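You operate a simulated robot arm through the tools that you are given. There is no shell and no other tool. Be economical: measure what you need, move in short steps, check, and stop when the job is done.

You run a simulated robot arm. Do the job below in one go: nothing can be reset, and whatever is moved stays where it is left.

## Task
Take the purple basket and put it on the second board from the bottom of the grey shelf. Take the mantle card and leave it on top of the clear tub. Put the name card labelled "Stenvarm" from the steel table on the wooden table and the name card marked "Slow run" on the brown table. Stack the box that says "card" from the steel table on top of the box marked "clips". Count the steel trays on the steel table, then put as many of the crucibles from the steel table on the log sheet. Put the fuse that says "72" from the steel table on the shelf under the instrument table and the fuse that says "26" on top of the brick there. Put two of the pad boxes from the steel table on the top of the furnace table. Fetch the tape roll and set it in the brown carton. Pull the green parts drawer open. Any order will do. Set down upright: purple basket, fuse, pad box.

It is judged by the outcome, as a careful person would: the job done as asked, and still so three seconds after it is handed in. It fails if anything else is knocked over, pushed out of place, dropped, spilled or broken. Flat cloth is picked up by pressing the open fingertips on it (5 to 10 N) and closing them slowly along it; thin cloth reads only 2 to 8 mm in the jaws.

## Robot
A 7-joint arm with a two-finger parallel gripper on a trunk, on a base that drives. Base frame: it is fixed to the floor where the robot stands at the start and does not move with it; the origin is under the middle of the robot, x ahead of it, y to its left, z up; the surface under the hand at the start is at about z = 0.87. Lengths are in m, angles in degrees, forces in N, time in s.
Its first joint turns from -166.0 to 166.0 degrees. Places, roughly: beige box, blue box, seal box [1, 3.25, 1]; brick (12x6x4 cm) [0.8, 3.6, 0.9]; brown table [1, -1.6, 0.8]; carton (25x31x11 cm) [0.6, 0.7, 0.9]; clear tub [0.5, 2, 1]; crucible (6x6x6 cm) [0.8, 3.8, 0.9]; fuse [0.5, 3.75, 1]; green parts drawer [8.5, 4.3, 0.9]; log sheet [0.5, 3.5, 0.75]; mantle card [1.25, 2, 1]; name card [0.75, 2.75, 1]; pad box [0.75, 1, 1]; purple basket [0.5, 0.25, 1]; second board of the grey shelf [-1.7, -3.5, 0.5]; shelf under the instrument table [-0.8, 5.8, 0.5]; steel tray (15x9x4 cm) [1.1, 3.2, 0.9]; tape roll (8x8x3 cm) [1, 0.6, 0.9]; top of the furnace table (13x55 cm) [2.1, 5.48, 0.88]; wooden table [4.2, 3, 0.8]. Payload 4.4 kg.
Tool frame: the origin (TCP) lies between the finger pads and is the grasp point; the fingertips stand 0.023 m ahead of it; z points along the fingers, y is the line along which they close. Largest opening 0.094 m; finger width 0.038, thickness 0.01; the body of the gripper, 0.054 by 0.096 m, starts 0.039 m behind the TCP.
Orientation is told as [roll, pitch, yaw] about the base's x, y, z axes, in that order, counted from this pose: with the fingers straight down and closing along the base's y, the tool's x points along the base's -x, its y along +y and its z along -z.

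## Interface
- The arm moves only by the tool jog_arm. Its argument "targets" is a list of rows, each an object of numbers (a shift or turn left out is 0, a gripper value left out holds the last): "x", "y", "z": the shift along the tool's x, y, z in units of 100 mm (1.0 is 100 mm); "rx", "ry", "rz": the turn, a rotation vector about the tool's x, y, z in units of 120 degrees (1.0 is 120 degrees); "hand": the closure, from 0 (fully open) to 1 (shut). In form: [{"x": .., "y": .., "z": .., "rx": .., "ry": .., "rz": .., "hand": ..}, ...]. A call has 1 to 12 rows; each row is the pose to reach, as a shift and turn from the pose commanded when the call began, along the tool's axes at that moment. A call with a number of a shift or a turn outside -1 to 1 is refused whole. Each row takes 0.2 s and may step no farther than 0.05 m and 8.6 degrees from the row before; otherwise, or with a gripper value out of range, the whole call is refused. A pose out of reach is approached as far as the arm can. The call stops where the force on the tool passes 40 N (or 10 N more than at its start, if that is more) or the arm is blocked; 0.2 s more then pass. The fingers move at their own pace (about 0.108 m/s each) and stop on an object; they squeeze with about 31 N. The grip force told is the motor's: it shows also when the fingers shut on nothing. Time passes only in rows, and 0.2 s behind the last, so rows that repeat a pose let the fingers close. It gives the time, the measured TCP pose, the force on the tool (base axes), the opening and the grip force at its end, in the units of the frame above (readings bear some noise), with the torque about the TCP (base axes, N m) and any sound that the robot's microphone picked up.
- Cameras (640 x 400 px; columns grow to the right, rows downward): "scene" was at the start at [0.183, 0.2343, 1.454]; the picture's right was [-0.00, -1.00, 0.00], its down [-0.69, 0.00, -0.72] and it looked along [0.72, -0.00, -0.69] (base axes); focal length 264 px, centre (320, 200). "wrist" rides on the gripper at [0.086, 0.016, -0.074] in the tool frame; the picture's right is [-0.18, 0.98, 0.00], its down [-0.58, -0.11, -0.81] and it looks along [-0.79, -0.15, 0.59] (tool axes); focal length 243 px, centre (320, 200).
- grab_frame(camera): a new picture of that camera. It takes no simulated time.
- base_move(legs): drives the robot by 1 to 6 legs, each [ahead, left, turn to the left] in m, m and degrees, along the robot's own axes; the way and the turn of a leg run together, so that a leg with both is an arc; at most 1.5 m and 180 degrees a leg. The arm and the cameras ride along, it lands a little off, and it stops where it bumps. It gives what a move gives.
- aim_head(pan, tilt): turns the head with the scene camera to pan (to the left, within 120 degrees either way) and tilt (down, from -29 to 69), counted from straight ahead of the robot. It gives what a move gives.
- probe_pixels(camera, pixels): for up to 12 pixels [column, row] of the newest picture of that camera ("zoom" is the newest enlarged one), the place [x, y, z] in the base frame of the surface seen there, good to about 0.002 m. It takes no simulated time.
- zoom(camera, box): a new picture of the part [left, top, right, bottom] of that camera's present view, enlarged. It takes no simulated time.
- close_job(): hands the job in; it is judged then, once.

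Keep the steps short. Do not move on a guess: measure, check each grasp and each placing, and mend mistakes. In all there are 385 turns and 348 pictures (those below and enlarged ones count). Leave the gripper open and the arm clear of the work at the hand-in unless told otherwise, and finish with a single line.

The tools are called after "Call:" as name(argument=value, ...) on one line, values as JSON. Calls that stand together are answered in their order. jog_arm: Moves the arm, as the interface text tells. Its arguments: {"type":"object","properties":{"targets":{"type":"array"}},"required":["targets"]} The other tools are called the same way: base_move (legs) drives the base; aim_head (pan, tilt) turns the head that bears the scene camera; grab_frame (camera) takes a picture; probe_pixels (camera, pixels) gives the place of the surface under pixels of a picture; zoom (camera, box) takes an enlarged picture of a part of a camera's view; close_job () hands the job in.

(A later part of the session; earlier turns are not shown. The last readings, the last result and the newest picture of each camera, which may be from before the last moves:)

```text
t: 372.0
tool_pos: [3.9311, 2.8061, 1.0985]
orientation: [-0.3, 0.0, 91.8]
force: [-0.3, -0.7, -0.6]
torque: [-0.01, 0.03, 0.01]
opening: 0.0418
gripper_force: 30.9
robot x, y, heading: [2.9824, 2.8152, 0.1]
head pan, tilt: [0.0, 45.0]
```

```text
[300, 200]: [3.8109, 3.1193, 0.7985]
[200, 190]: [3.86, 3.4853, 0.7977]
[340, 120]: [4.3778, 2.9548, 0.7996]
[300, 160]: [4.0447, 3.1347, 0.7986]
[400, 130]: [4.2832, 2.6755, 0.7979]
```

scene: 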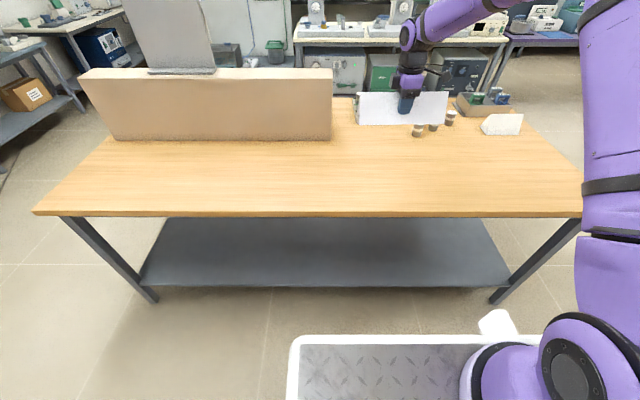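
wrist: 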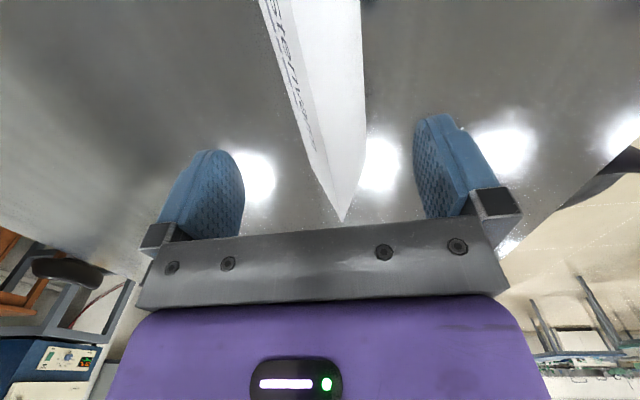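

The spot (3.93,2.81) is free. I lower (contact expected at z≈0.85).

Call:
jog_arm(targets=[{"z": 0.35}, {"z": 0.7}, {"z": 1.0}])

Call:
jog_arm(targets=[{"z": 0.35}, {"z": 0.7}, {"z": 1.0}])

Call:
jog_arm(targets=[{"z": 0.2}, {"z": 0.3}, {"z": 0.38}])

Call:
jog_arm(targets=[{"z": 0.04}, {"z": 0.08}])

Call:
zoom(camera="scene", box=[300, 100, 520, 240])

```text
t: 372.8
tool_pos: [3.9313, 2.8062, 0.9983]
orientation: [-0.4, 0.2, 91.8]
force: [-0.4, 0.9, 0.0]
torque: [-0.04, -0.05, 0.03]
opening: 0.0415
gripper_force: 30.8
robot x, y, heading: [2.9843, 2.8119, 0.3]
head pan, tilt: [0.0, 45.0]
```

```text
t: 373.6
tool_pos: [3.9302, 2.8047, 0.8999]
orientation: [-0.4, 0.0, 91.9]
force: [0.3, -0.6, 0.5]
torque: [0.02, 0.0, 0.0]
opening: 0.0412
gripper_force: 30.8
robot x, y, heading: [2.9796, 2.8159, 0.3]
head pan, tilt: [0.0, 45.0]
```

```text
t: 374.4
tool_pos: [3.932, 2.805, 0.8611]
orientation: [-0.5, 0.1, 91.9]
force: [-0.2, 0.4, 0.7]
torque: [0.03, 0.02, 0.03]
opening: 0.041
gripper_force: 30.8
robot x, y, heading: [2.982, 2.8122, 0.3]
head pan, tilt: [0.0, 45.0]
```

```text
t: 375.0
tool_pos: [3.9321, 2.8053, 0.8546]
orientation: [-0.5, 0.1, 91.8]
force: [-3.9, -1.2, 12.8]
torque: [0.02, -0.27, -0.03]
opening: 0.0408
gripper_force: 30.8
robot x, y, heading: [2.982, 2.8125, 0.2]
head pan, tilt: [0.0, 45.0]
```

```text
2.86 times, centred on (410, 170) of scene
```

zoom: 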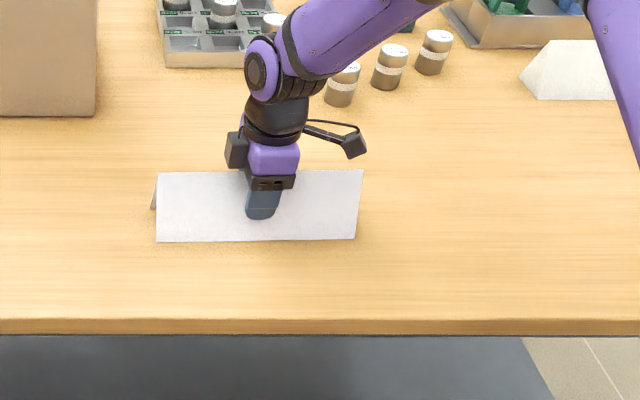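

Contact. I release gradually, rise, and check.

Call:
jog_arm(targets=[{"z": 0.01, "hand": 0.5}, {"z": 0.0, "hand": 0.4}, {"z": 0.0, "hand": 0.2}, {"z": 0.0, "hand": 0}, {"z": 0.0, "hand": 0}])

Call:
jog_arm(targets=[{"z": -0.2}, {"z": -0.6}, {"z": -1.0}])

Call:
jog_arm(targets=[{"z": -0.45}, {"z": -0.95}])

Call:
jog_arm(targets=[{"z": -0.45}])

Call:
zoom(camera="scene", box=[260, 60, 540, 240])

```text
t: 376.2
tool_pos: [3.9322, 2.8067, 0.8529]
orientation: [-0.4, -0.1, 91.9]
force: [-0.5, -0.8, -0.6]
torque: [-0.02, 0.0, -0.03]
opening: 0.0942
gripper_force: 0.0
robot x, y, heading: [2.9829, 2.8136, 0.5]
head pan, tilt: [0.0, 45.0]
```

```text
t: 377.0
tool_pos: [3.9347, 2.8065, 0.9531]
orientation: [-0.3, 0.0, 92.0]
force: [0.0, 0.0, -0.5]
torque: [0.0, 0.04, 0.02]
opening: 0.094
gripper_force: 0.0
robot x, y, heading: [2.9818, 2.8112, 0.5]
head pan, tilt: [0.0, 45.0]
```

```text
t: 377.6
tool_pos: [3.9322, 2.8045, 1.0487]
orientation: [-0.4, -0.1, 91.8]
force: [0.0, -0.7, -1.3]
torque: [0.01, 0.03, 0.02]
opening: 0.094
gripper_force: 0.0
robot x, y, heading: [2.9817, 2.8122, 0.1]
head pan, tilt: [0.0, 45.0]
```

```text
t: 378.0
tool_pos: [3.9325, 2.8067, 1.093]
orientation: [-0.2, 0.0, 92.0]
force: [0.7, -0.2, -1.2]
torque: [0.01, 0.05, 0.02]
opening: 0.0939
gripper_force: 0.0
robot x, y, heading: [2.9779, 2.8107, 0.5]
head pan, tilt: [0.0, 45.0]
```

```text
2.22 times, centred on (400, 150) of scene
```

zoom: 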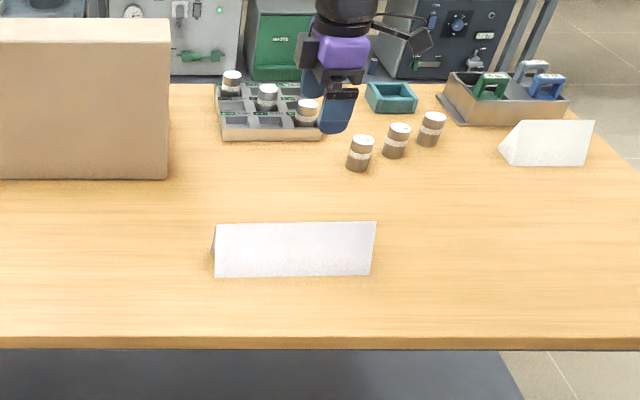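

Stenvarm done. Now the green parts drawer at (8.5,4.3): I look east from here.

Call:
aim_head(pan=15, tilt=10)

Call:
grab_frame(camera="scene")

Call:
zoom(camera="scene", box=[180, 100, 480, 260])

Call:
probe_pixels(camera="scene", pixels=[[320, 200], [250, 200], [400, 200], [200, 220], [480, 220], [100, 250]])

```text
t: 379.0
tool_pos: [3.9309, 2.807, 1.0922]
orientation: [-0.4, 0.1, 91.9]
force: [-0.1, -0.7, 0.0]
torque: [0.01, -0.02, 0.0]
opening: 0.0942
gripper_force: 0.0
robot x, y, heading: [2.9792, 2.8136, 0.4]
head pan, tilt: [15.0, 10.0]
```

```text
213 pictures are left
```

scene: 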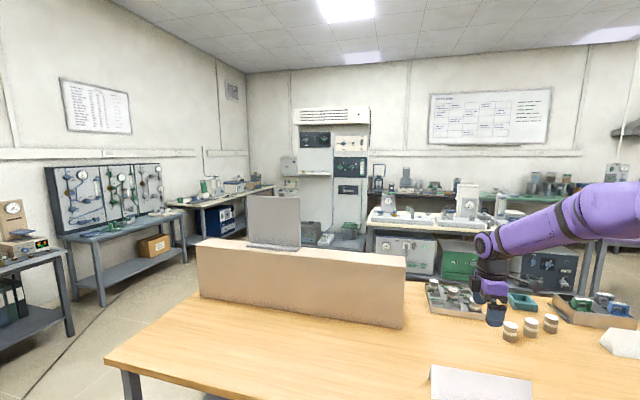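

```text
2.13 times, centred on (330, 180) of scene
```

zoom: 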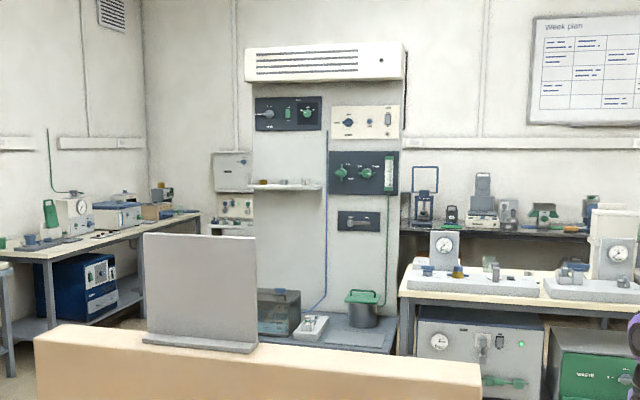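

```text
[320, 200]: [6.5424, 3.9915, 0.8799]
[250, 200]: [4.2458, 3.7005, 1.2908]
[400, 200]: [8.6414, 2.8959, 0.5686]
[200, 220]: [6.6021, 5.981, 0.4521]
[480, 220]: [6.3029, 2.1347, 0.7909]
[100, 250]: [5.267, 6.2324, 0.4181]
```

I don't see the drawer yet. I retract the arm, back off, and drive around the north end of the wooden table eastward.

Call:
jog_arm(targets=[{"y": 0.45, "z": -0.1}, {"y": 0.9, "z": -0.2}])

Call:
jog_arm(targets=[{"y": 0.45}, {"y": 0.9}])

Call:
jog_arm(targets=[{"y": 0.45}, {"y": 0.9}])

Call:
base_move(legs=[[-0.45, 0, 0], [0, 0, 90], [1.5, 0, 0], [0.4, 0, 0], [0, 0, -90]])

Call:
aim_head(pan=0, tilt=20)

Call:
grab_frame(camera="scene")

```text
t: 379.6
tool_pos: [3.8438, 2.8043, 1.1109]
orientation: [-0.2, 0.0, 91.9]
force: [0.5, -0.1, -0.7]
torque: [0.01, 0.01, -0.04]
opening: 0.0941
gripper_force: 0.1
robot x, y, heading: [2.9821, 2.8107, 0.3]
head pan, tilt: [15.0, 10.0]
```

```text
t: 380.2
tool_pos: [3.75, 2.8002, 1.1094]
orientation: [-0.3, 0.0, 91.9]
force: [0.1, -0.5, -1.0]
torque: [-0.01, 0.01, -0.03]
opening: 0.0938
gripper_force: 0.1
robot x, y, heading: [2.9789, 2.8137, 0.2]
head pan, tilt: [15.0, 10.0]
```

```text
t: 380.8
tool_pos: [3.661, 2.7976, 1.1071]
orientation: [-0.5, 0.0, 92.0]
force: [0.9, 0.1, -1.0]
torque: [0.02, 0.03, -0.01]
opening: 0.094
gripper_force: 0.1
robot x, y, heading: [2.9819, 2.815, 0.2]
head pan, tilt: [15.0, 10.0]
```

```text
t: 400.1
tool_pos: [3.1754, 4.688, 1.1085]
orientation: [-0.5, -0.1, 94.2]
force: [0.7, -0.2, -0.2]
torque: [-0.03, 0.0, 0.0]
opening: 0.094
gripper_force: 0.1
robot x, y, heading: [2.4943, 4.6805, 2.5]
head pan, tilt: [15.0, 10.0]
```

```text
t: 400.9
tool_pos: [3.1749, 4.6882, 1.1083]
orientation: [-0.4, 0.1, 94.2]
force: [-0.4, -0.4, 0.4]
torque: [-0.01, -0.01, 0.01]
opening: 0.094
gripper_force: 0.0
robot x, y, heading: [2.4944, 4.6789, 2.8]
head pan, tilt: [0.0, 20.0]
```

```text
211 pictures are left
```

scene: 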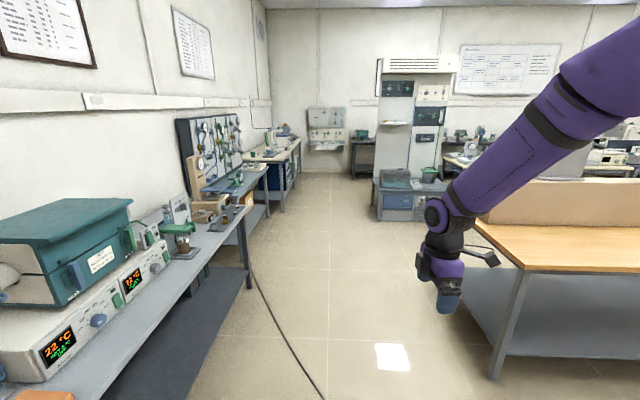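

The aisle is clear. I zoom at the far end around (330,140).

Call:
zoom(camera="scene", box=[290, 90, 460, 230])

Call:
probe_pixels(camera="zoom", pixels=[[130, 100], [130, 170], [270, 145], [250, 190], [400, 250], [420, 300], [340, 300], [500, 250], [285, 155]])

```text
2.86 times, centred on (375, 160) of scene
```

zoom: 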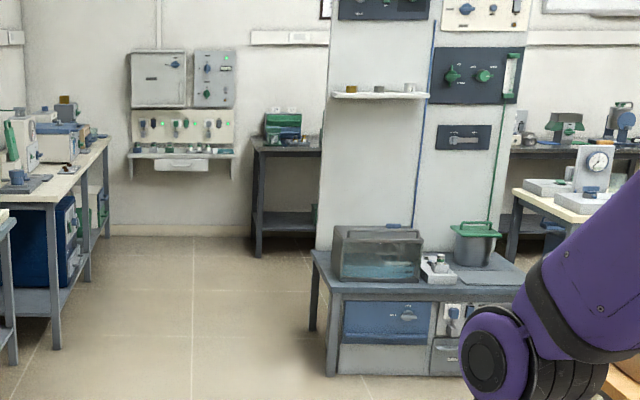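

```text
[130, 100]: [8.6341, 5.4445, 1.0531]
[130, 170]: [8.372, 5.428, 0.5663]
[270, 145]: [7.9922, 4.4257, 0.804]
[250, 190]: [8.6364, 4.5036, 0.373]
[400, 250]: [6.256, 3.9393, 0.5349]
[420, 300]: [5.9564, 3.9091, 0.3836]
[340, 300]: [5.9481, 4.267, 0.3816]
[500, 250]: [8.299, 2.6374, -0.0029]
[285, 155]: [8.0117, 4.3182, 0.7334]
```

A green-fronted unit stands on the far table around (8.2,4.4). I drive east to x≈6.9 along y≈4.75.

Call:
base_move(legs=[[0.5, 0.06, -2.8], [1.5, 0, 0], [1.2, 0, 0]])

Call:
grab_frame(camera="scene")

Call:
probe_pixels(camera="scene", pixels=[[100, 250], [150, 200], [450, 200], [430, 240], [320, 250]])

```text
t: 416.4
tool_pos: [6.3436, 4.7019, 1.109]
orientation: [-0.4, 0.0, 91.3]
force: [-0.4, 0.4, 0.0]
torque: [-0.01, -0.01, 0.0]
opening: 0.0941
gripper_force: 0.2
robot x, y, heading: [5.665, 4.7256, -0.0]
head pan, tilt: [0.0, 20.0]
```

```text
209 pictures are left
```

scene: 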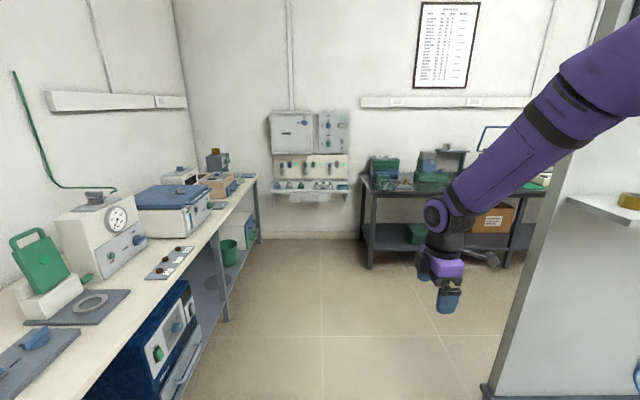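

```text
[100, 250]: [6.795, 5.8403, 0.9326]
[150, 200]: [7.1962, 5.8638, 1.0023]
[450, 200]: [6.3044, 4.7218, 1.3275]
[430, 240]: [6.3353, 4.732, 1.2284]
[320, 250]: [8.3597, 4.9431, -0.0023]
```

Call:
zoom(camera="scene", box=[260, 130, 460, 270])

Call:
probe_pixels(camera="zoom", pixels=[[380, 110], [400, 170], [360, 190], [450, 170], [520, 130], [590, 130], [370, 250], [540, 170]])

```text
2.86 times, centred on (360, 200) of scene
```

zoom: 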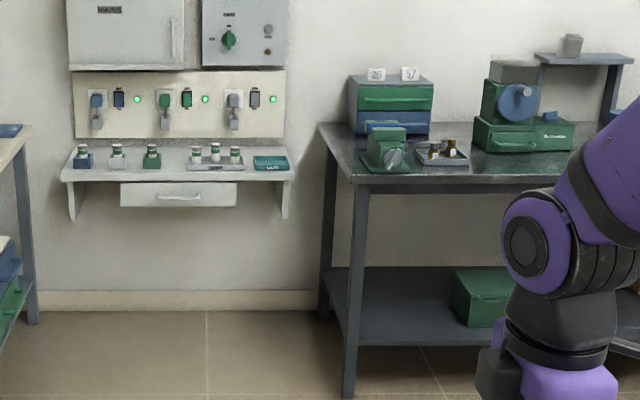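

```text
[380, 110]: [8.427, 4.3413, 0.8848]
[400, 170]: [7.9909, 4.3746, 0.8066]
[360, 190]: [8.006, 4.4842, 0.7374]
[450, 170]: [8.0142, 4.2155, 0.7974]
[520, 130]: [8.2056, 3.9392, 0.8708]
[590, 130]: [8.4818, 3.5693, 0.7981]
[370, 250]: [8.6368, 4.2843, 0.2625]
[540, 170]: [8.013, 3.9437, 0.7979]
```

The cabinet at (8.42,4.34) has an upper green drawer with a bar handle. I drive closer.

Call:
base_move(legs=[[1.45, 0, 0]])

Call:
aim_head(pan=-20, tilt=35)

Call:
grab_frame(camera="scene")

Call:
aim_head(pan=-100, tilt=35)

Call:
grab_frame(camera="scene")

```text
t: 423.6
tool_pos: [7.7824, 4.7531, 1.1078]
orientation: [-0.4, 0.0, 93.8]
force: [0.7, -0.6, 1.2]
torque: [0.01, 0.01, 0.01]
opening: 0.0937
gripper_force: 0.0
robot x, y, heading: [7.1025, 4.7519, 2.0]
head pan, tilt: [0.0, 20.0]
```

```text
t: 424.4
tool_pos: [7.7836, 4.7542, 1.1091]
orientation: [-0.3, 0.0, 93.7]
force: [-0.1, 0.6, 0.3]
torque: [-0.01, -0.02, 0.01]
opening: 0.0943
gripper_force: 0.0
robot x, y, heading: [7.1053, 4.7489, 2.3]
head pan, tilt: [-20.0, 35.0]
```

```text
207 pictures are left
```

scene: 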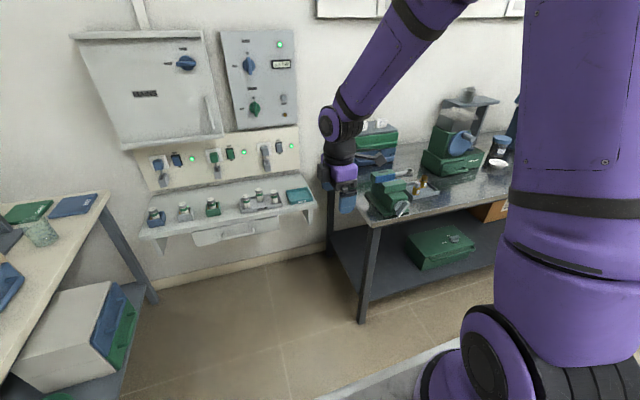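

```text
t: 426.0
tool_pos: [7.7843, 4.7541, 1.1094]
orientation: [-0.3, 0.1, 93.8]
force: [-0.4, -0.1, -0.5]
torque: [0.02, -0.04, 0.0]
opening: 0.0939
gripper_force: 0.1
robot x, y, heading: [7.1041, 4.7486, 2.3]
head pan, tilt: [-100.0, 35.0]
```

```text
206 pictures are left
```

scene: 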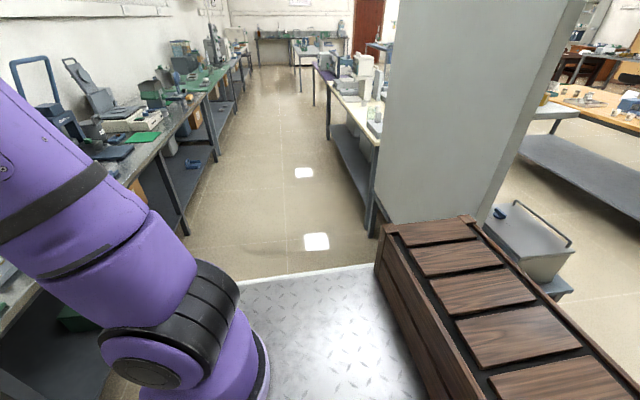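

Call:
probe_pixels(camera="scene", pixels=[[372, 225], [375, 170], [330, 240], [190, 225], [480, 205], [345, 180]])

```text
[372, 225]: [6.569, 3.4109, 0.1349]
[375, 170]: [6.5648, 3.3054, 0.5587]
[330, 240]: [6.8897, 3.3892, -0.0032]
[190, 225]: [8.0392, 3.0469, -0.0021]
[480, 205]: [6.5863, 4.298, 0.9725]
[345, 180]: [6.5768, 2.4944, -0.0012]
```

Aisle x 6.6–8.0 is clear. I strafe right 0.42 m to line up with the cabinet.

Call:
base_move(legs=[[0.03, -0.42, -2.3]])

Call:
aim_head(pan=5, tilt=30)

Call:
grab_frame(camera="scene")

Call:
grab_frame(camera="wrist")

```text
t: 428.5
tool_pos: [7.8212, 4.3093, 1.109]
orientation: [-0.5, 0.0, 91.3]
force: [0.6, -0.1, 0.5]
torque: [0.0, -0.01, -0.02]
opening: 0.0939
gripper_force: 0.0
robot x, y, heading: [7.14, 4.3324, -0.5]
head pan, tilt: [-100.0, 35.0]
```

```text
t: 430.4
tool_pos: [7.8208, 4.3095, 1.1088]
orientation: [-0.4, 0.0, 91.3]
force: [0.3, 0.7, 0.0]
torque: [-0.02, 0.04, 0.0]
opening: 0.094
gripper_force: 0.1
robot x, y, heading: [7.1372, 4.3334, -0.1]
head pan, tilt: [5.0, 30.0]
```

```text
205 pictures are left
```

scene: 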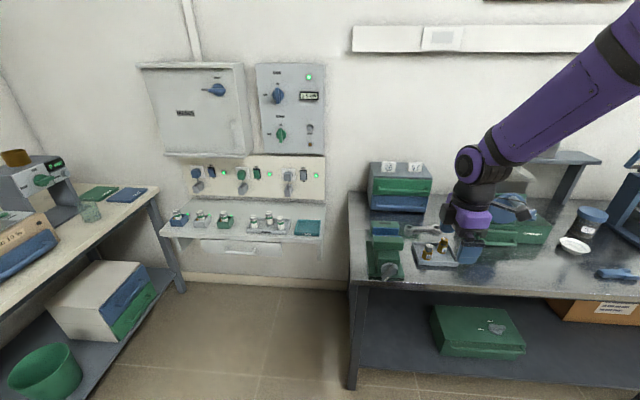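

```text
204 pictures are left
```

wrist: 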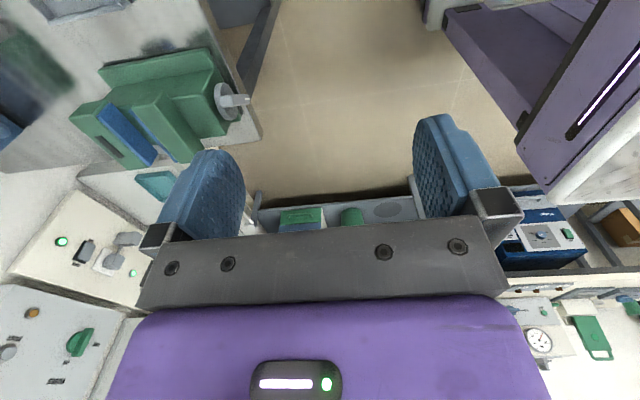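

I zoom on the cabinet and probe the handle, the drawer front and the items in front of it.

Call:
zoom(camera="scene", box=[340, 150, 480, 290])

Call:
probe_pixels(camera="zoom", pixels=[[280, 155], [280, 168], [150, 155], [400, 155], [280, 130], [280, 190], [200, 240], [210, 330], [420, 330], [330, 240], [220, 280], [150, 240]])

```text
2.86 times, centred on (410, 220) of scene
```

zoom: 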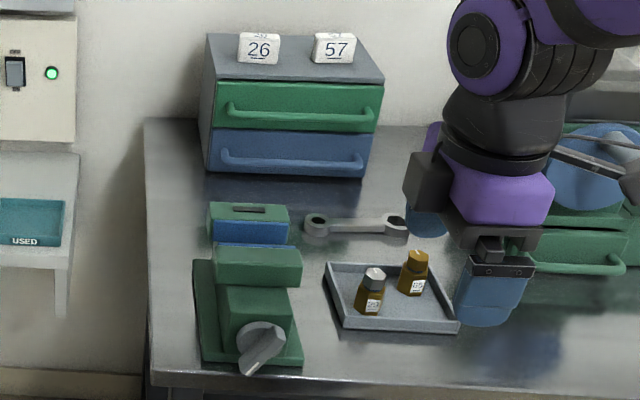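

```text
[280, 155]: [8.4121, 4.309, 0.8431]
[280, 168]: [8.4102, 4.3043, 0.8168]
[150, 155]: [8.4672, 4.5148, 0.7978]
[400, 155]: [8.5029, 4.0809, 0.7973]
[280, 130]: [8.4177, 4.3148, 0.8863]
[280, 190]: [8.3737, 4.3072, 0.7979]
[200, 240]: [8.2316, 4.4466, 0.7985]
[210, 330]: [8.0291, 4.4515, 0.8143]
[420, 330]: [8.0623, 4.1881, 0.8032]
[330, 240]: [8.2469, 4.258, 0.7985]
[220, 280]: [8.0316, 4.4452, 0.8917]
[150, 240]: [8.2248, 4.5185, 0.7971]
```

Call:
zoom(camera="scene", box=[378, 155, 432, 195])

Call:
probe_pixels(camera="zoom", pixels=[[170, 260], [170, 268], [300, 276], [300, 262], [300, 245], [430, 290], [440, 300], [150, 250], [485, 290], [300, 300], [300, 200], [300, 310]])

```text
10.00 times, centred on (405, 175) of scene
```

zoom: 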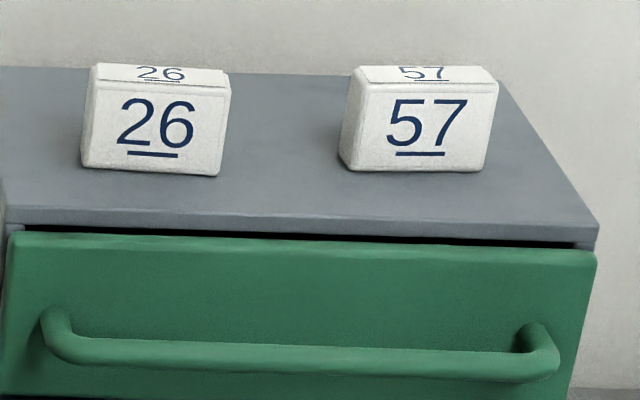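

```text
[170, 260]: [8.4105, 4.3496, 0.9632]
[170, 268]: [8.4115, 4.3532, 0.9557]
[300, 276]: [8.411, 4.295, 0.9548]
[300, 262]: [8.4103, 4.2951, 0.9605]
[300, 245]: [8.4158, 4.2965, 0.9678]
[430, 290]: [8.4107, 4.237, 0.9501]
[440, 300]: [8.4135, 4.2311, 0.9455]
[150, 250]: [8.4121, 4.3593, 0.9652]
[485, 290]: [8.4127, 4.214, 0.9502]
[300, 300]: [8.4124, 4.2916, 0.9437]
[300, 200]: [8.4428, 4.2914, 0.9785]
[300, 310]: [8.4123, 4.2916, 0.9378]
```

Call:
probe_pixels(camera="zoom", pixels=[[300, 348], [300, 356], [300, 364], [300, 374], [300, 380], [60, 340], [55, 350], [540, 365], [545, 375], [300, 335], [180, 355], [430, 362]])

Call:
zoom(camera="scene", box=[370, 160, 470, 290])

Call:
probe_pixels(camera="zoom", pixels=[[50, 195], [60, 250], [80, 185], [130, 200], [30, 250], [100, 280], [200, 280], [270, 230], [40, 210], [110, 195]])

```text
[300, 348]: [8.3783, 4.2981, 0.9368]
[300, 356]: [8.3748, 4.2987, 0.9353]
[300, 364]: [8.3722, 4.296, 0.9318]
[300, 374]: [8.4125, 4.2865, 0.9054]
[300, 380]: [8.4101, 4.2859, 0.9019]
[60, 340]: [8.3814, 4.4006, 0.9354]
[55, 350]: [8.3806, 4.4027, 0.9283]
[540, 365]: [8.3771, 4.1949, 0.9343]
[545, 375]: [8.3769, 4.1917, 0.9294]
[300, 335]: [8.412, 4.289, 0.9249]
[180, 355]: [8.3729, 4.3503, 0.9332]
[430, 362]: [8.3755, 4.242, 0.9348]
```

```text
3.08 times, centred on (420, 225) of scene
```

zoom: 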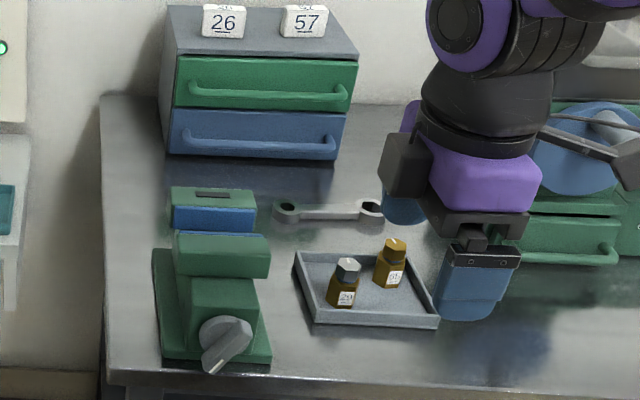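

```text
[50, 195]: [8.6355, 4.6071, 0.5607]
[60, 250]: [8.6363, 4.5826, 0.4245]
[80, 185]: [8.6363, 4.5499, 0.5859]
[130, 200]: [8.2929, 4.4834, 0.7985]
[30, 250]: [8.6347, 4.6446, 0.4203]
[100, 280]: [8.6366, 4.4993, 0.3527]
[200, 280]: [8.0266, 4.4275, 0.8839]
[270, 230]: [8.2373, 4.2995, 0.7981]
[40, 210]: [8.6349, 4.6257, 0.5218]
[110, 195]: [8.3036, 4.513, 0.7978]
```

Handle bar at x≈8.378, z≈0.932, 29 mm in front of the drawer face. I'll hook it from above with a partly open hand (closing along x). First I drive ahead 0.36 m.

Call:
base_move(legs=[[0.36, 0, 0]])

Call:
aim_head(pan=5, tilt=42)

Call:
grab_frame(camera="scene")

Call:
zoom(camera="scene", box=[330, 90, 470, 190])

```text
t: 432.7
tool_pos: [8.1893, 4.308, 1.1095]
orientation: [-0.4, 0.0, 91.5]
force: [0.2, 0.4, 0.6]
torque: [-0.05, 0.03, -0.04]
opening: 0.0938
gripper_force: 0.1
robot x, y, heading: [7.5108, 4.3268, -0.4]
head pan, tilt: [5.0, 30.0]
```

```text
t: 433.4
tool_pos: [8.189, 4.3083, 1.109]
orientation: [-0.4, 0.0, 91.5]
force: [0.4, -0.1, -0.1]
torque: [0.0, 0.03, -0.03]
opening: 0.0939
gripper_force: 0.0
robot x, y, heading: [7.5088, 4.3304, -0.2]
head pan, tilt: [5.0, 42.0]
```

```text
200 pictures are left
```

scene: 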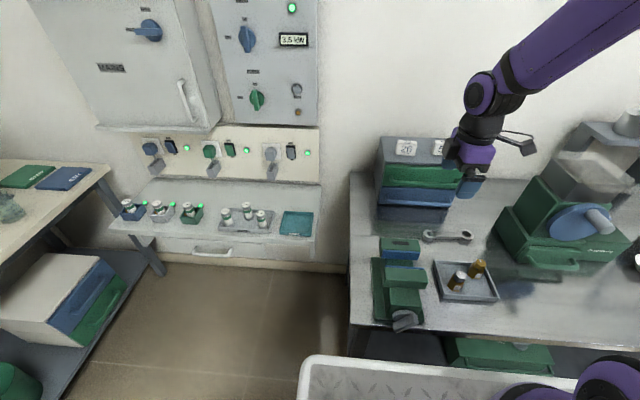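

```text
4.00 times, centred on (400, 140) of scene
```

zoom: 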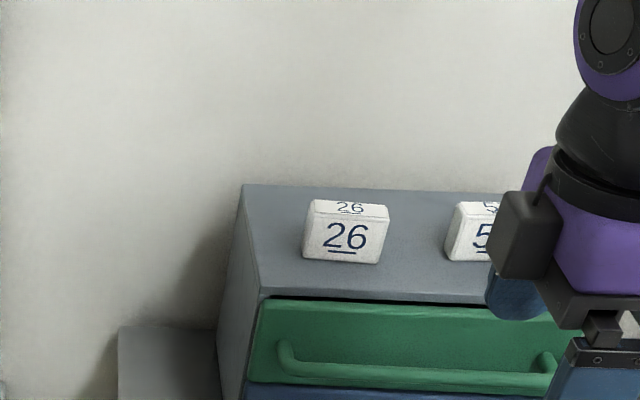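

I probe the tags and handle once more from here.

Call:
probe_pixels(camera="zoom", pixels=[[340, 262], [345, 205], [465, 258], [455, 210], [350, 293], [400, 370], [400, 376], [400, 382], [300, 362], [540, 380], [400, 340]])

```text
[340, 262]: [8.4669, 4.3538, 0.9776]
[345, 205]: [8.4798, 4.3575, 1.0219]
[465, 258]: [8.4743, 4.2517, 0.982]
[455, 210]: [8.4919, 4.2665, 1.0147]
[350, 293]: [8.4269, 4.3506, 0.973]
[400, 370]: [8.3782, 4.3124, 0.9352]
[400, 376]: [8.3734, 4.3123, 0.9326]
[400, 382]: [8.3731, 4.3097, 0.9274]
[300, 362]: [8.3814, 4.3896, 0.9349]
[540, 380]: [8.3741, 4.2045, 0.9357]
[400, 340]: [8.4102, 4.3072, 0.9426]
```

Tags stand back at x≥8.467. I set the opening to 30 mm and move above the handle.

Call:
jog_arm(targets=[{"y": -0.47, "x": 0.06, "rz": 0.0125, "hand": 0.68}, {"y": -0.95, "x": 0.1, "rz": 0.0125, "hand": 0.68}])

Call:
jog_arm(targets=[{"y": -0.47, "hand": 0.68}, {"y": -0.94, "hand": 0.68}, {"y": -0.94, "hand": 0.68}])

Call:
jog_arm(targets=[{"z": 0.4}, {"z": 0.8}])

Call:
grab_frame(camera="scene")

Call:
grab_frame(camera="wrist")

```text
t: 434.1
tool_pos: [8.2831, 4.3005, 1.1076]
orientation: [-0.4, 0.0, 89.9]
force: [-0.2, 0.4, 0.6]
torque: [0.0, -0.04, -0.02]
opening: 0.0301
gripper_force: 0.0
robot x, y, heading: [7.5084, 4.3312, 0.1]
head pan, tilt: [5.0, 42.0]
```

```text
t: 434.9
tool_pos: [8.3784, 4.2995, 1.1105]
orientation: [-0.5, -0.1, 89.8]
force: [0.0, -0.2, -0.2]
torque: [-0.01, -0.02, 0.01]
opening: 0.0299
gripper_force: 0.1
robot x, y, heading: [7.5048, 4.3316, 0.0]
head pan, tilt: [5.0, 42.0]
```

```text
t: 435.4
tool_pos: [8.3793, 4.3009, 1.0299]
orientation: [-0.4, 0.0, 89.9]
force: [-0.2, -0.1, -0.2]
torque: [-0.02, -0.01, 0.04]
opening: 0.03
gripper_force: 0.1
robot x, y, heading: [7.5127, 4.3298, -0.3]
head pan, tilt: [5.0, 42.0]
```

```text
198 pictures are left
```

scene: 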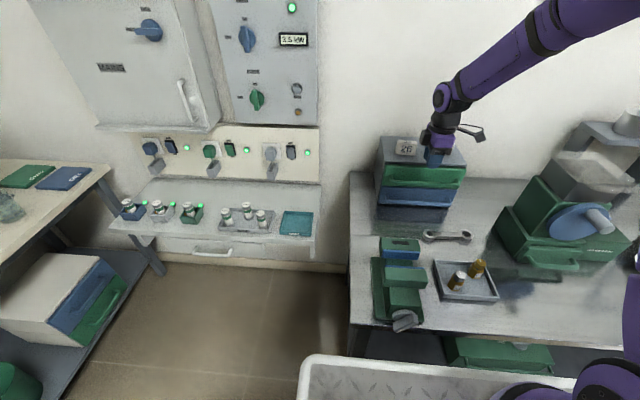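

```text
197 pictures are left
```

wrist: 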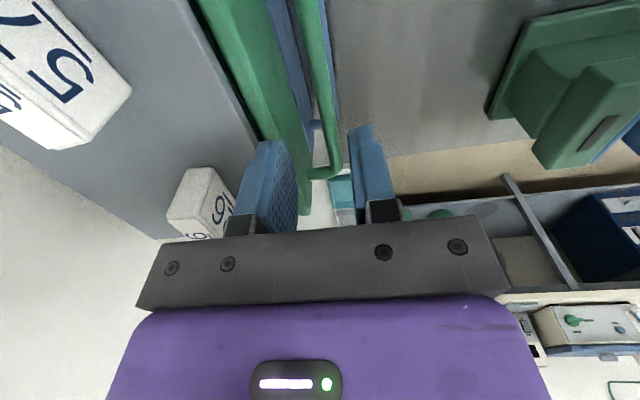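

The bar lies between the two fingers. I descend slowly to z≈0.945, watching force.

Call:
jog_arm(targets=[{"z": 0.25}, {"z": 0.45}])

Call:
jog_arm(targets=[{"z": 0.15}, {"z": 0.28}, {"z": 0.39}])

Call:
zoom(camera="scene", box=[360, 110, 500, 220])

Call:
grab_frame(camera="wrist")

```text
t: 436.1
tool_pos: [8.3793, 4.3002, 0.9841]
orientation: [-0.4, 0.0, 89.9]
force: [-0.6, 0.8, 0.6]
torque: [-0.04, -0.03, 0.02]
opening: 0.0302
gripper_force: 0.0
robot x, y, heading: [7.5046, 4.3312, 0.0]
head pan, tilt: [5.0, 42.0]
```

```text
t: 436.9
tool_pos: [8.3786, 4.3024, 0.9452]
orientation: [-0.4, 0.1, 89.8]
force: [-1.1, -0.1, 0.3]
torque: [-0.02, 0.0, 0.01]
opening: 0.0299
gripper_force: 0.0
robot x, y, heading: [7.5083, 4.3317, -0.0]
head pan, tilt: [5.0, 42.0]
```

```text
3.64 times, centred on (430, 165) of scene
```

zoom: 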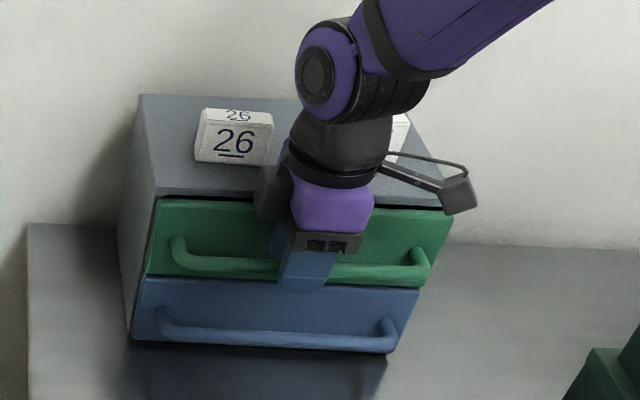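

```text
195 pictures are left
```

wrist: 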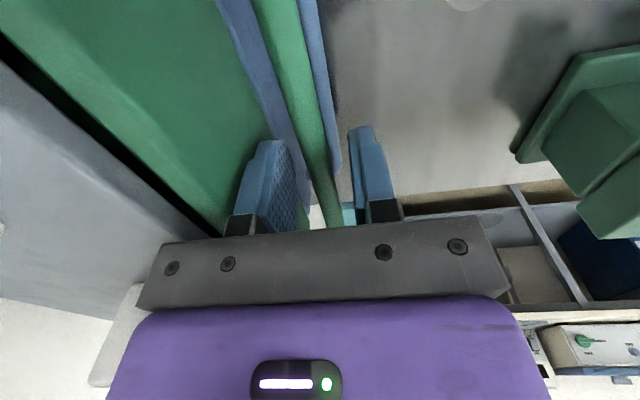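

The bar is between the fingers. I close on it and pull slowly toward −x.

Call:
jog_arm(targets=[{"hand": 0.8}, {"hand": 0.9}, {"hand": 1}, {"hand": 1}])

Call:
jog_arm(targets=[{"y": 0.1}, {"y": 0.2}, {"y": 0.3}, {"y": 0.4}])

Call:
grab_frame(camera="scene")

```text
t: 437.9
tool_pos: [8.3777, 4.3017, 0.9456]
orientation: [-0.4, -0.1, 89.8]
force: [1.2, 0.1, -1.7]
torque: [-0.07, -0.03, 0.76]
opening: 0.0125
gripper_force: 45.2
robot x, y, heading: [7.5076, 4.3322, -0.2]
head pan, tilt: [5.0, 42.0]
```

```text
t: 438.9
tool_pos: [8.3384, 4.3022, 0.9456]
orientation: [-0.3, 0.0, 89.8]
force: [-0.2, 5.4, -10.9]
torque: [0.35, 0.04, 0.7]
opening: 0.0122
gripper_force: 44.9
robot x, y, heading: [7.5087, 4.3302, -0.3]
head pan, tilt: [5.0, 42.0]
```

```text
194 pictures are left
```

scene: 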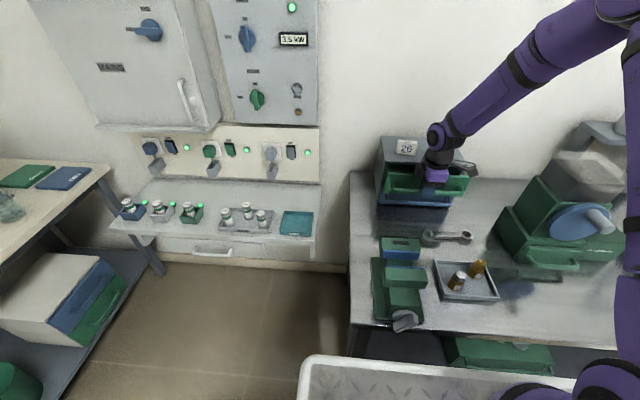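

The drawer slides out. I pull another 90 mm.

Call:
jog_arm(targets=[{"y": 0.12}, {"y": 0.24}, {"y": 0.36}, {"y": 0.48}, {"y": 0.6}, {"y": 0.75}, {"y": 0.9}])

Call:
zoom(camera="scene", box=[350, 110, 510, 290])

```text
t: 440.5
tool_pos: [8.2589, 4.3017, 0.9455]
orientation: [-1.4, -0.1, 89.9]
force: [14.4, 1.0, -18.5]
torque: [0.09, -0.25, 0.71]
opening: 0.0125
gripper_force: 44.7
robot x, y, heading: [7.5083, 4.3331, -0.1]
head pan, tilt: [5.0, 42.0]
stopped in row 7: the force on the tool passed its limit at 56 N (the readings are from after the stop); the commanded pose is now the measured one
```

```text
2.22 times, centred on (430, 200) of scene
```

zoom: 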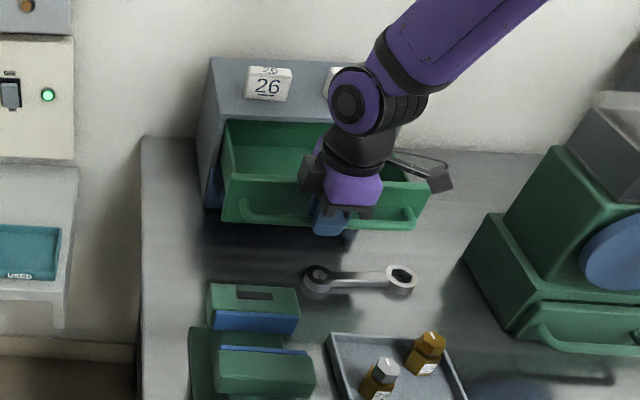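

The drawer hit its stop, fully open (~0.12 m). I open the hand to 30 mm and rise out.

Call:
jog_arm(targets=[{"hand": 0.8}, {"hand": 0.7}, {"hand": 0.68}])

Call:
jog_arm(targets=[{"z": -0.2}, {"z": -0.5}, {"z": -1.0}])

Call:
jog_arm(targets=[{"z": -0.4, "hand": 0.3}, {"z": -0.7, "hand": 0}])

Call:
zoom(camera="scene", box=[350, 110, 510, 290])

Call:
probe_pixels(camera="zoom", pixels=[[300, 215], [270, 190]])

```text
t: 441.3
tool_pos: [8.2559, 4.3003, 0.9478]
orientation: [-1.2, -0.1, 89.9]
force: [-0.5, 0.5, -0.5]
torque: [0.02, -0.01, -0.02]
opening: 0.0304
gripper_force: 0.1
robot x, y, heading: [7.5075, 4.3326, -0.1]
head pan, tilt: [5.0, 42.0]
```

```text
t: 442.1
tool_pos: [8.2541, 4.3011, 1.0462]
orientation: [-1.3, -0.1, 89.8]
force: [0.9, -0.1, -0.8]
torque: [-0.01, 0.05, 0.02]
opening: 0.0299
gripper_force: 0.1
robot x, y, heading: [7.5079, 4.3314, -0.3]
head pan, tilt: [5.0, 42.0]
```

```text
t: 442.7
tool_pos: [8.2544, 4.3028, 1.1177]
orientation: [-1.3, -0.1, 89.8]
force: [0.1, 0.1, -0.1]
torque: [-0.01, 0.02, -0.01]
opening: 0.0941
gripper_force: 0.0
robot x, y, heading: [7.5049, 4.3361, -0.5]
head pan, tilt: [5.0, 42.0]
```

```text
2.22 times, centred on (430, 200) of scene
```

zoom: 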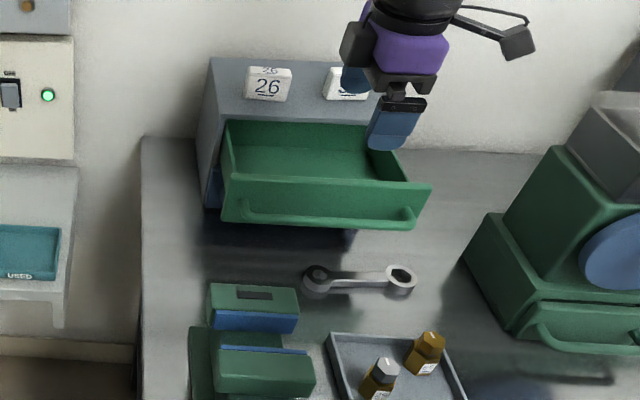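

```text
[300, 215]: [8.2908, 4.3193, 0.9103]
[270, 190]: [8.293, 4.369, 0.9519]
```

Drawer is open. I return west along y≈4.75 backwards, to near (2.6,4.7).

Call:
base_move(legs=[[-0.4, 0.42, 0.3], [-1.5, 0, 0], [-1.5, 0, 0], [-1.4, 0, 0]])

Call:
base_move(legs=[[-0.1, -0.3, 0], [0, 0, 180]])

Call:
aim_head(pan=15, tilt=35)

Call:
grab_frame(camera="scene")

```text
t: 466.5
tool_pos: [3.4923, 4.6155, 1.1162]
orientation: [-1.4, -0.1, 95.2]
force: [0.7, 0.3, -0.6]
torque: [0.01, -0.01, -0.02]
opening: 0.0941
gripper_force: 0.0
robot x, y, heading: [2.7473, 4.5771, 4.9]
head pan, tilt: [5.0, 42.0]
```

```text
t: 476.0
tool_pos: [1.9299, 4.2156, 1.117]
orientation: [-1.3, -0.1, -84.0]
force: [-0.2, 0.3, 0.3]
torque: [-0.02, -0.02, 0.03]
opening: 0.094
gripper_force: 0.0
robot x, y, heading: [2.6697, 4.2619, -174.3]
head pan, tilt: [5.0, 42.0]
```

```text
t: 476.7
tool_pos: [1.9292, 4.2157, 1.1179]
orientation: [-1.3, -0.1, -84.0]
force: [-0.3, 0.1, 1.0]
torque: [-0.01, -0.01, -0.04]
opening: 0.0938
gripper_force: 0.1
robot x, y, heading: [2.6759, 4.2671, -174.1]
head pan, tilt: [15.0, 35.0]
```

```text
191 pictures are left
```

scene: 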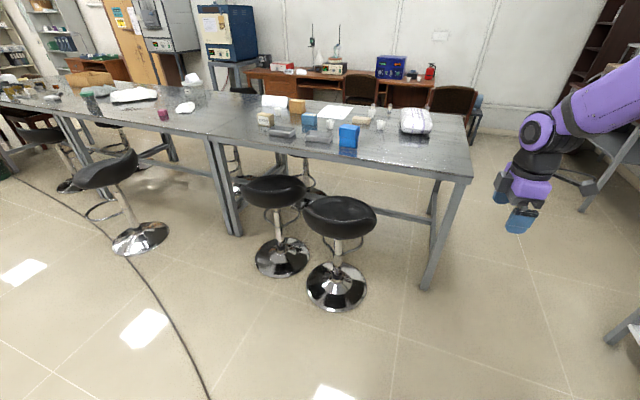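

I zoom on the group of boxes, trays and crucibles.

Call:
zoom(camera="scene", box=[245, 85, 445, 165])

Call:
probe_pixels(camera="zoom", pixels=[[65, 108], [170, 75], [210, 120], [330, 180], [125, 150], [250, 165], [250, 128], [430, 130], [375, 110], [270, 85], [550, 120]])

```text
3.20 times, centred on (345, 125) of scene
```

zoom: 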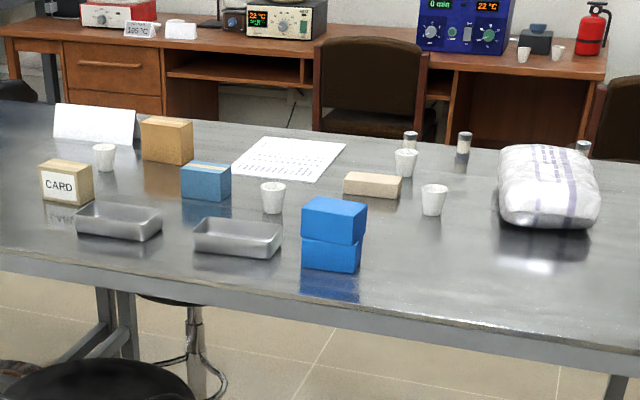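

```text
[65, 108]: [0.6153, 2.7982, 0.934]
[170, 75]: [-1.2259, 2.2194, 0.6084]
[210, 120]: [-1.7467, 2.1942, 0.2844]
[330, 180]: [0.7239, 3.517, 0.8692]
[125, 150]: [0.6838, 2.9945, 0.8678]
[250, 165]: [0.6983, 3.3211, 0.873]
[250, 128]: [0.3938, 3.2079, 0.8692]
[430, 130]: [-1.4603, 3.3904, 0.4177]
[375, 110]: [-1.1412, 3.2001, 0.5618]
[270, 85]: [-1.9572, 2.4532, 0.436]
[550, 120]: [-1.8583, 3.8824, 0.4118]
```

Two steel trays, four crucibles, three fuses, the brick. I probe each properly.

Call:
probe_pixels(camera="zoom", pixels=[[62, 185], [205, 185], [165, 140], [118, 220], [238, 238], [372, 185], [104, 158], [273, 197], [405, 160], [433, 200], [332, 220], [290, 160]])

Call:
probe_pixels(camera="zoom", pixels=[[410, 142], [464, 145], [583, 147], [335, 260], [550, 190], [240, 170], [335, 150], [265, 142], [310, 178]])

```text
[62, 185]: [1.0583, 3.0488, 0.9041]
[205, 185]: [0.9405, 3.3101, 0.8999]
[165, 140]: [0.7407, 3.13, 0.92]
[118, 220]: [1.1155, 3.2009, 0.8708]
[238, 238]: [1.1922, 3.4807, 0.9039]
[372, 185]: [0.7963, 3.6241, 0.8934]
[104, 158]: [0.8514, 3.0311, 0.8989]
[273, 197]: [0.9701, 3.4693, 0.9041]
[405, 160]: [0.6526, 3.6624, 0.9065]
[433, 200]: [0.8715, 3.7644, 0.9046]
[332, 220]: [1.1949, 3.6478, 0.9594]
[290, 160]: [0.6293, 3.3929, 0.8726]
```

```text
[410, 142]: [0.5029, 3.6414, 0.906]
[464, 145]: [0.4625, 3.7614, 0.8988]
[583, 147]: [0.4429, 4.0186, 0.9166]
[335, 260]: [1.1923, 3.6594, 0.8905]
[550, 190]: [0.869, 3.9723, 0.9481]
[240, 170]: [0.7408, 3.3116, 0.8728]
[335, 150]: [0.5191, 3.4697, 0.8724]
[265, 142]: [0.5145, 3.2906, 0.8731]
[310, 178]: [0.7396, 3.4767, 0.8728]
```

I drive around the north end to the west side: x≈−0.2, y≈3.3, facing the table.

Call:
base_move(legs=[[0.1, -0.42, -5.9], [1.4, 0, 0], [1.35, 0, 0]])

Call:
base_move(legs=[[0, 0, 90], [0, 0, 90]])

Call:
aim_head(pan=-40, tilt=45)

Call:
grab_frame(camera="scene")

```text
t: 492.3
tool_pos: [-0.9253, 4.9305, 1.1174]
orientation: [-1.2, -0.2, -94.4]
force: [-0.2, 0.5, 0.5]
torque: [0.02, 0.04, -0.01]
opening: 0.094
gripper_force: 0.0
robot x, y, heading: [-0.1808, 4.8458, 175.6]
head pan, tilt: [15.0, 35.0]
```

```text
t: 500.2
tool_pos: [0.5541, 4.7325, 1.117]
orientation: [-1.3, -0.1, 83.3]
force: [-0.8, -0.4, -0.6]
torque: [-0.01, -0.03, 0.01]
opening: 0.0941
gripper_force: 0.1
robot x, y, heading: [-0.1844, 4.8478, -6.8]
head pan, tilt: [15.0, 35.0]
```

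```text
t: 501.5
tool_pos: [0.5544, 4.7312, 1.1174]
orientation: [-1.4, -0.1, 83.4]
force: [0.3, -0.5, -0.1]
torque: [0.0, -0.01, 0.02]
opening: 0.0939
gripper_force: 0.1
robot x, y, heading: [-0.1817, 4.8471, -6.8]
head pan, tilt: [-40.0, 45.0]
```

```text
189 pictures are left
```

scene: 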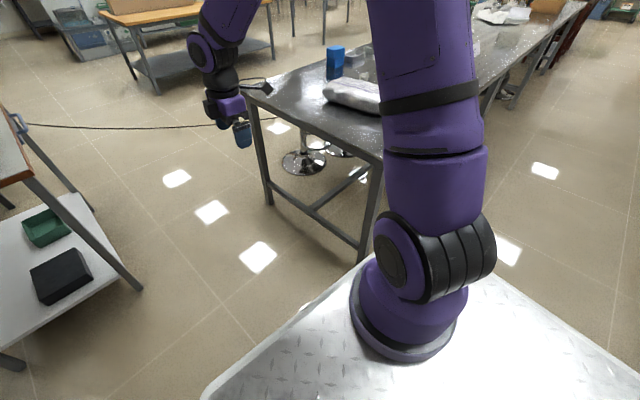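

I correct the heading and strafe right (south) to y≈3.35.

Call:
base_move(legs=[[0, 0, 6.8], [0, -1.45, 0]])

Call:
aim_head(pan=0, tilt=45)

Call:
grab_frame(camera="scene")

Call:
zoom(camera="scene", box=[180, 60, 500, 240])

```text
t: 509.3
tool_pos: [0.5524, 3.3478, 1.1156]
orientation: [-1.2, -0.1, 89.2]
force: [-0.7, -0.7, 0.7]
torque: [-0.01, 0.03, 0.01]
opening: 0.0939
gripper_force: 0.0
robot x, y, heading: [-0.1947, 3.3873, -1.0]
head pan, tilt: [-40.0, 45.0]
```

```text
t: 510.4
tool_pos: [0.5521, 3.3475, 1.1177]
orientation: [-1.3, -0.1, 89.2]
force: [-0.6, -0.3, -0.1]
torque: [0.02, -0.01, 0.0]
opening: 0.094
gripper_force: 0.1
robot x, y, heading: [-0.1911, 3.3871, -0.9]
head pan, tilt: [0.0, 45.0]
```

```text
188 pictures are left
```

scene: 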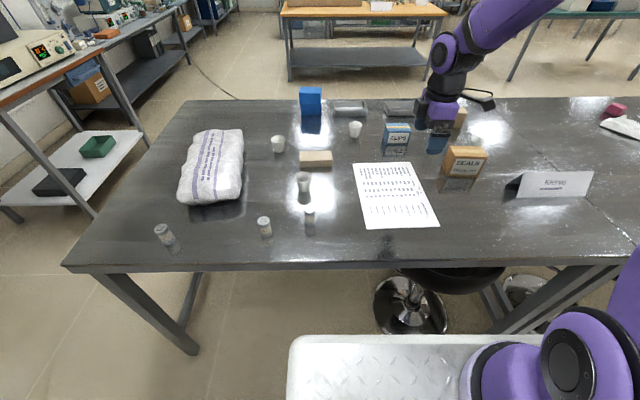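

```text
2.00 times, centred on (340, 150) of scene
```

zoom: 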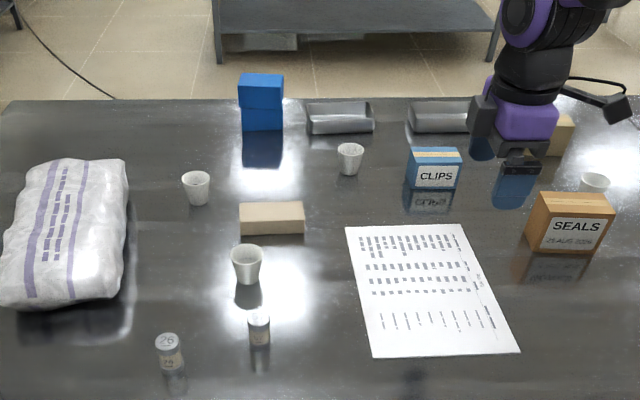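

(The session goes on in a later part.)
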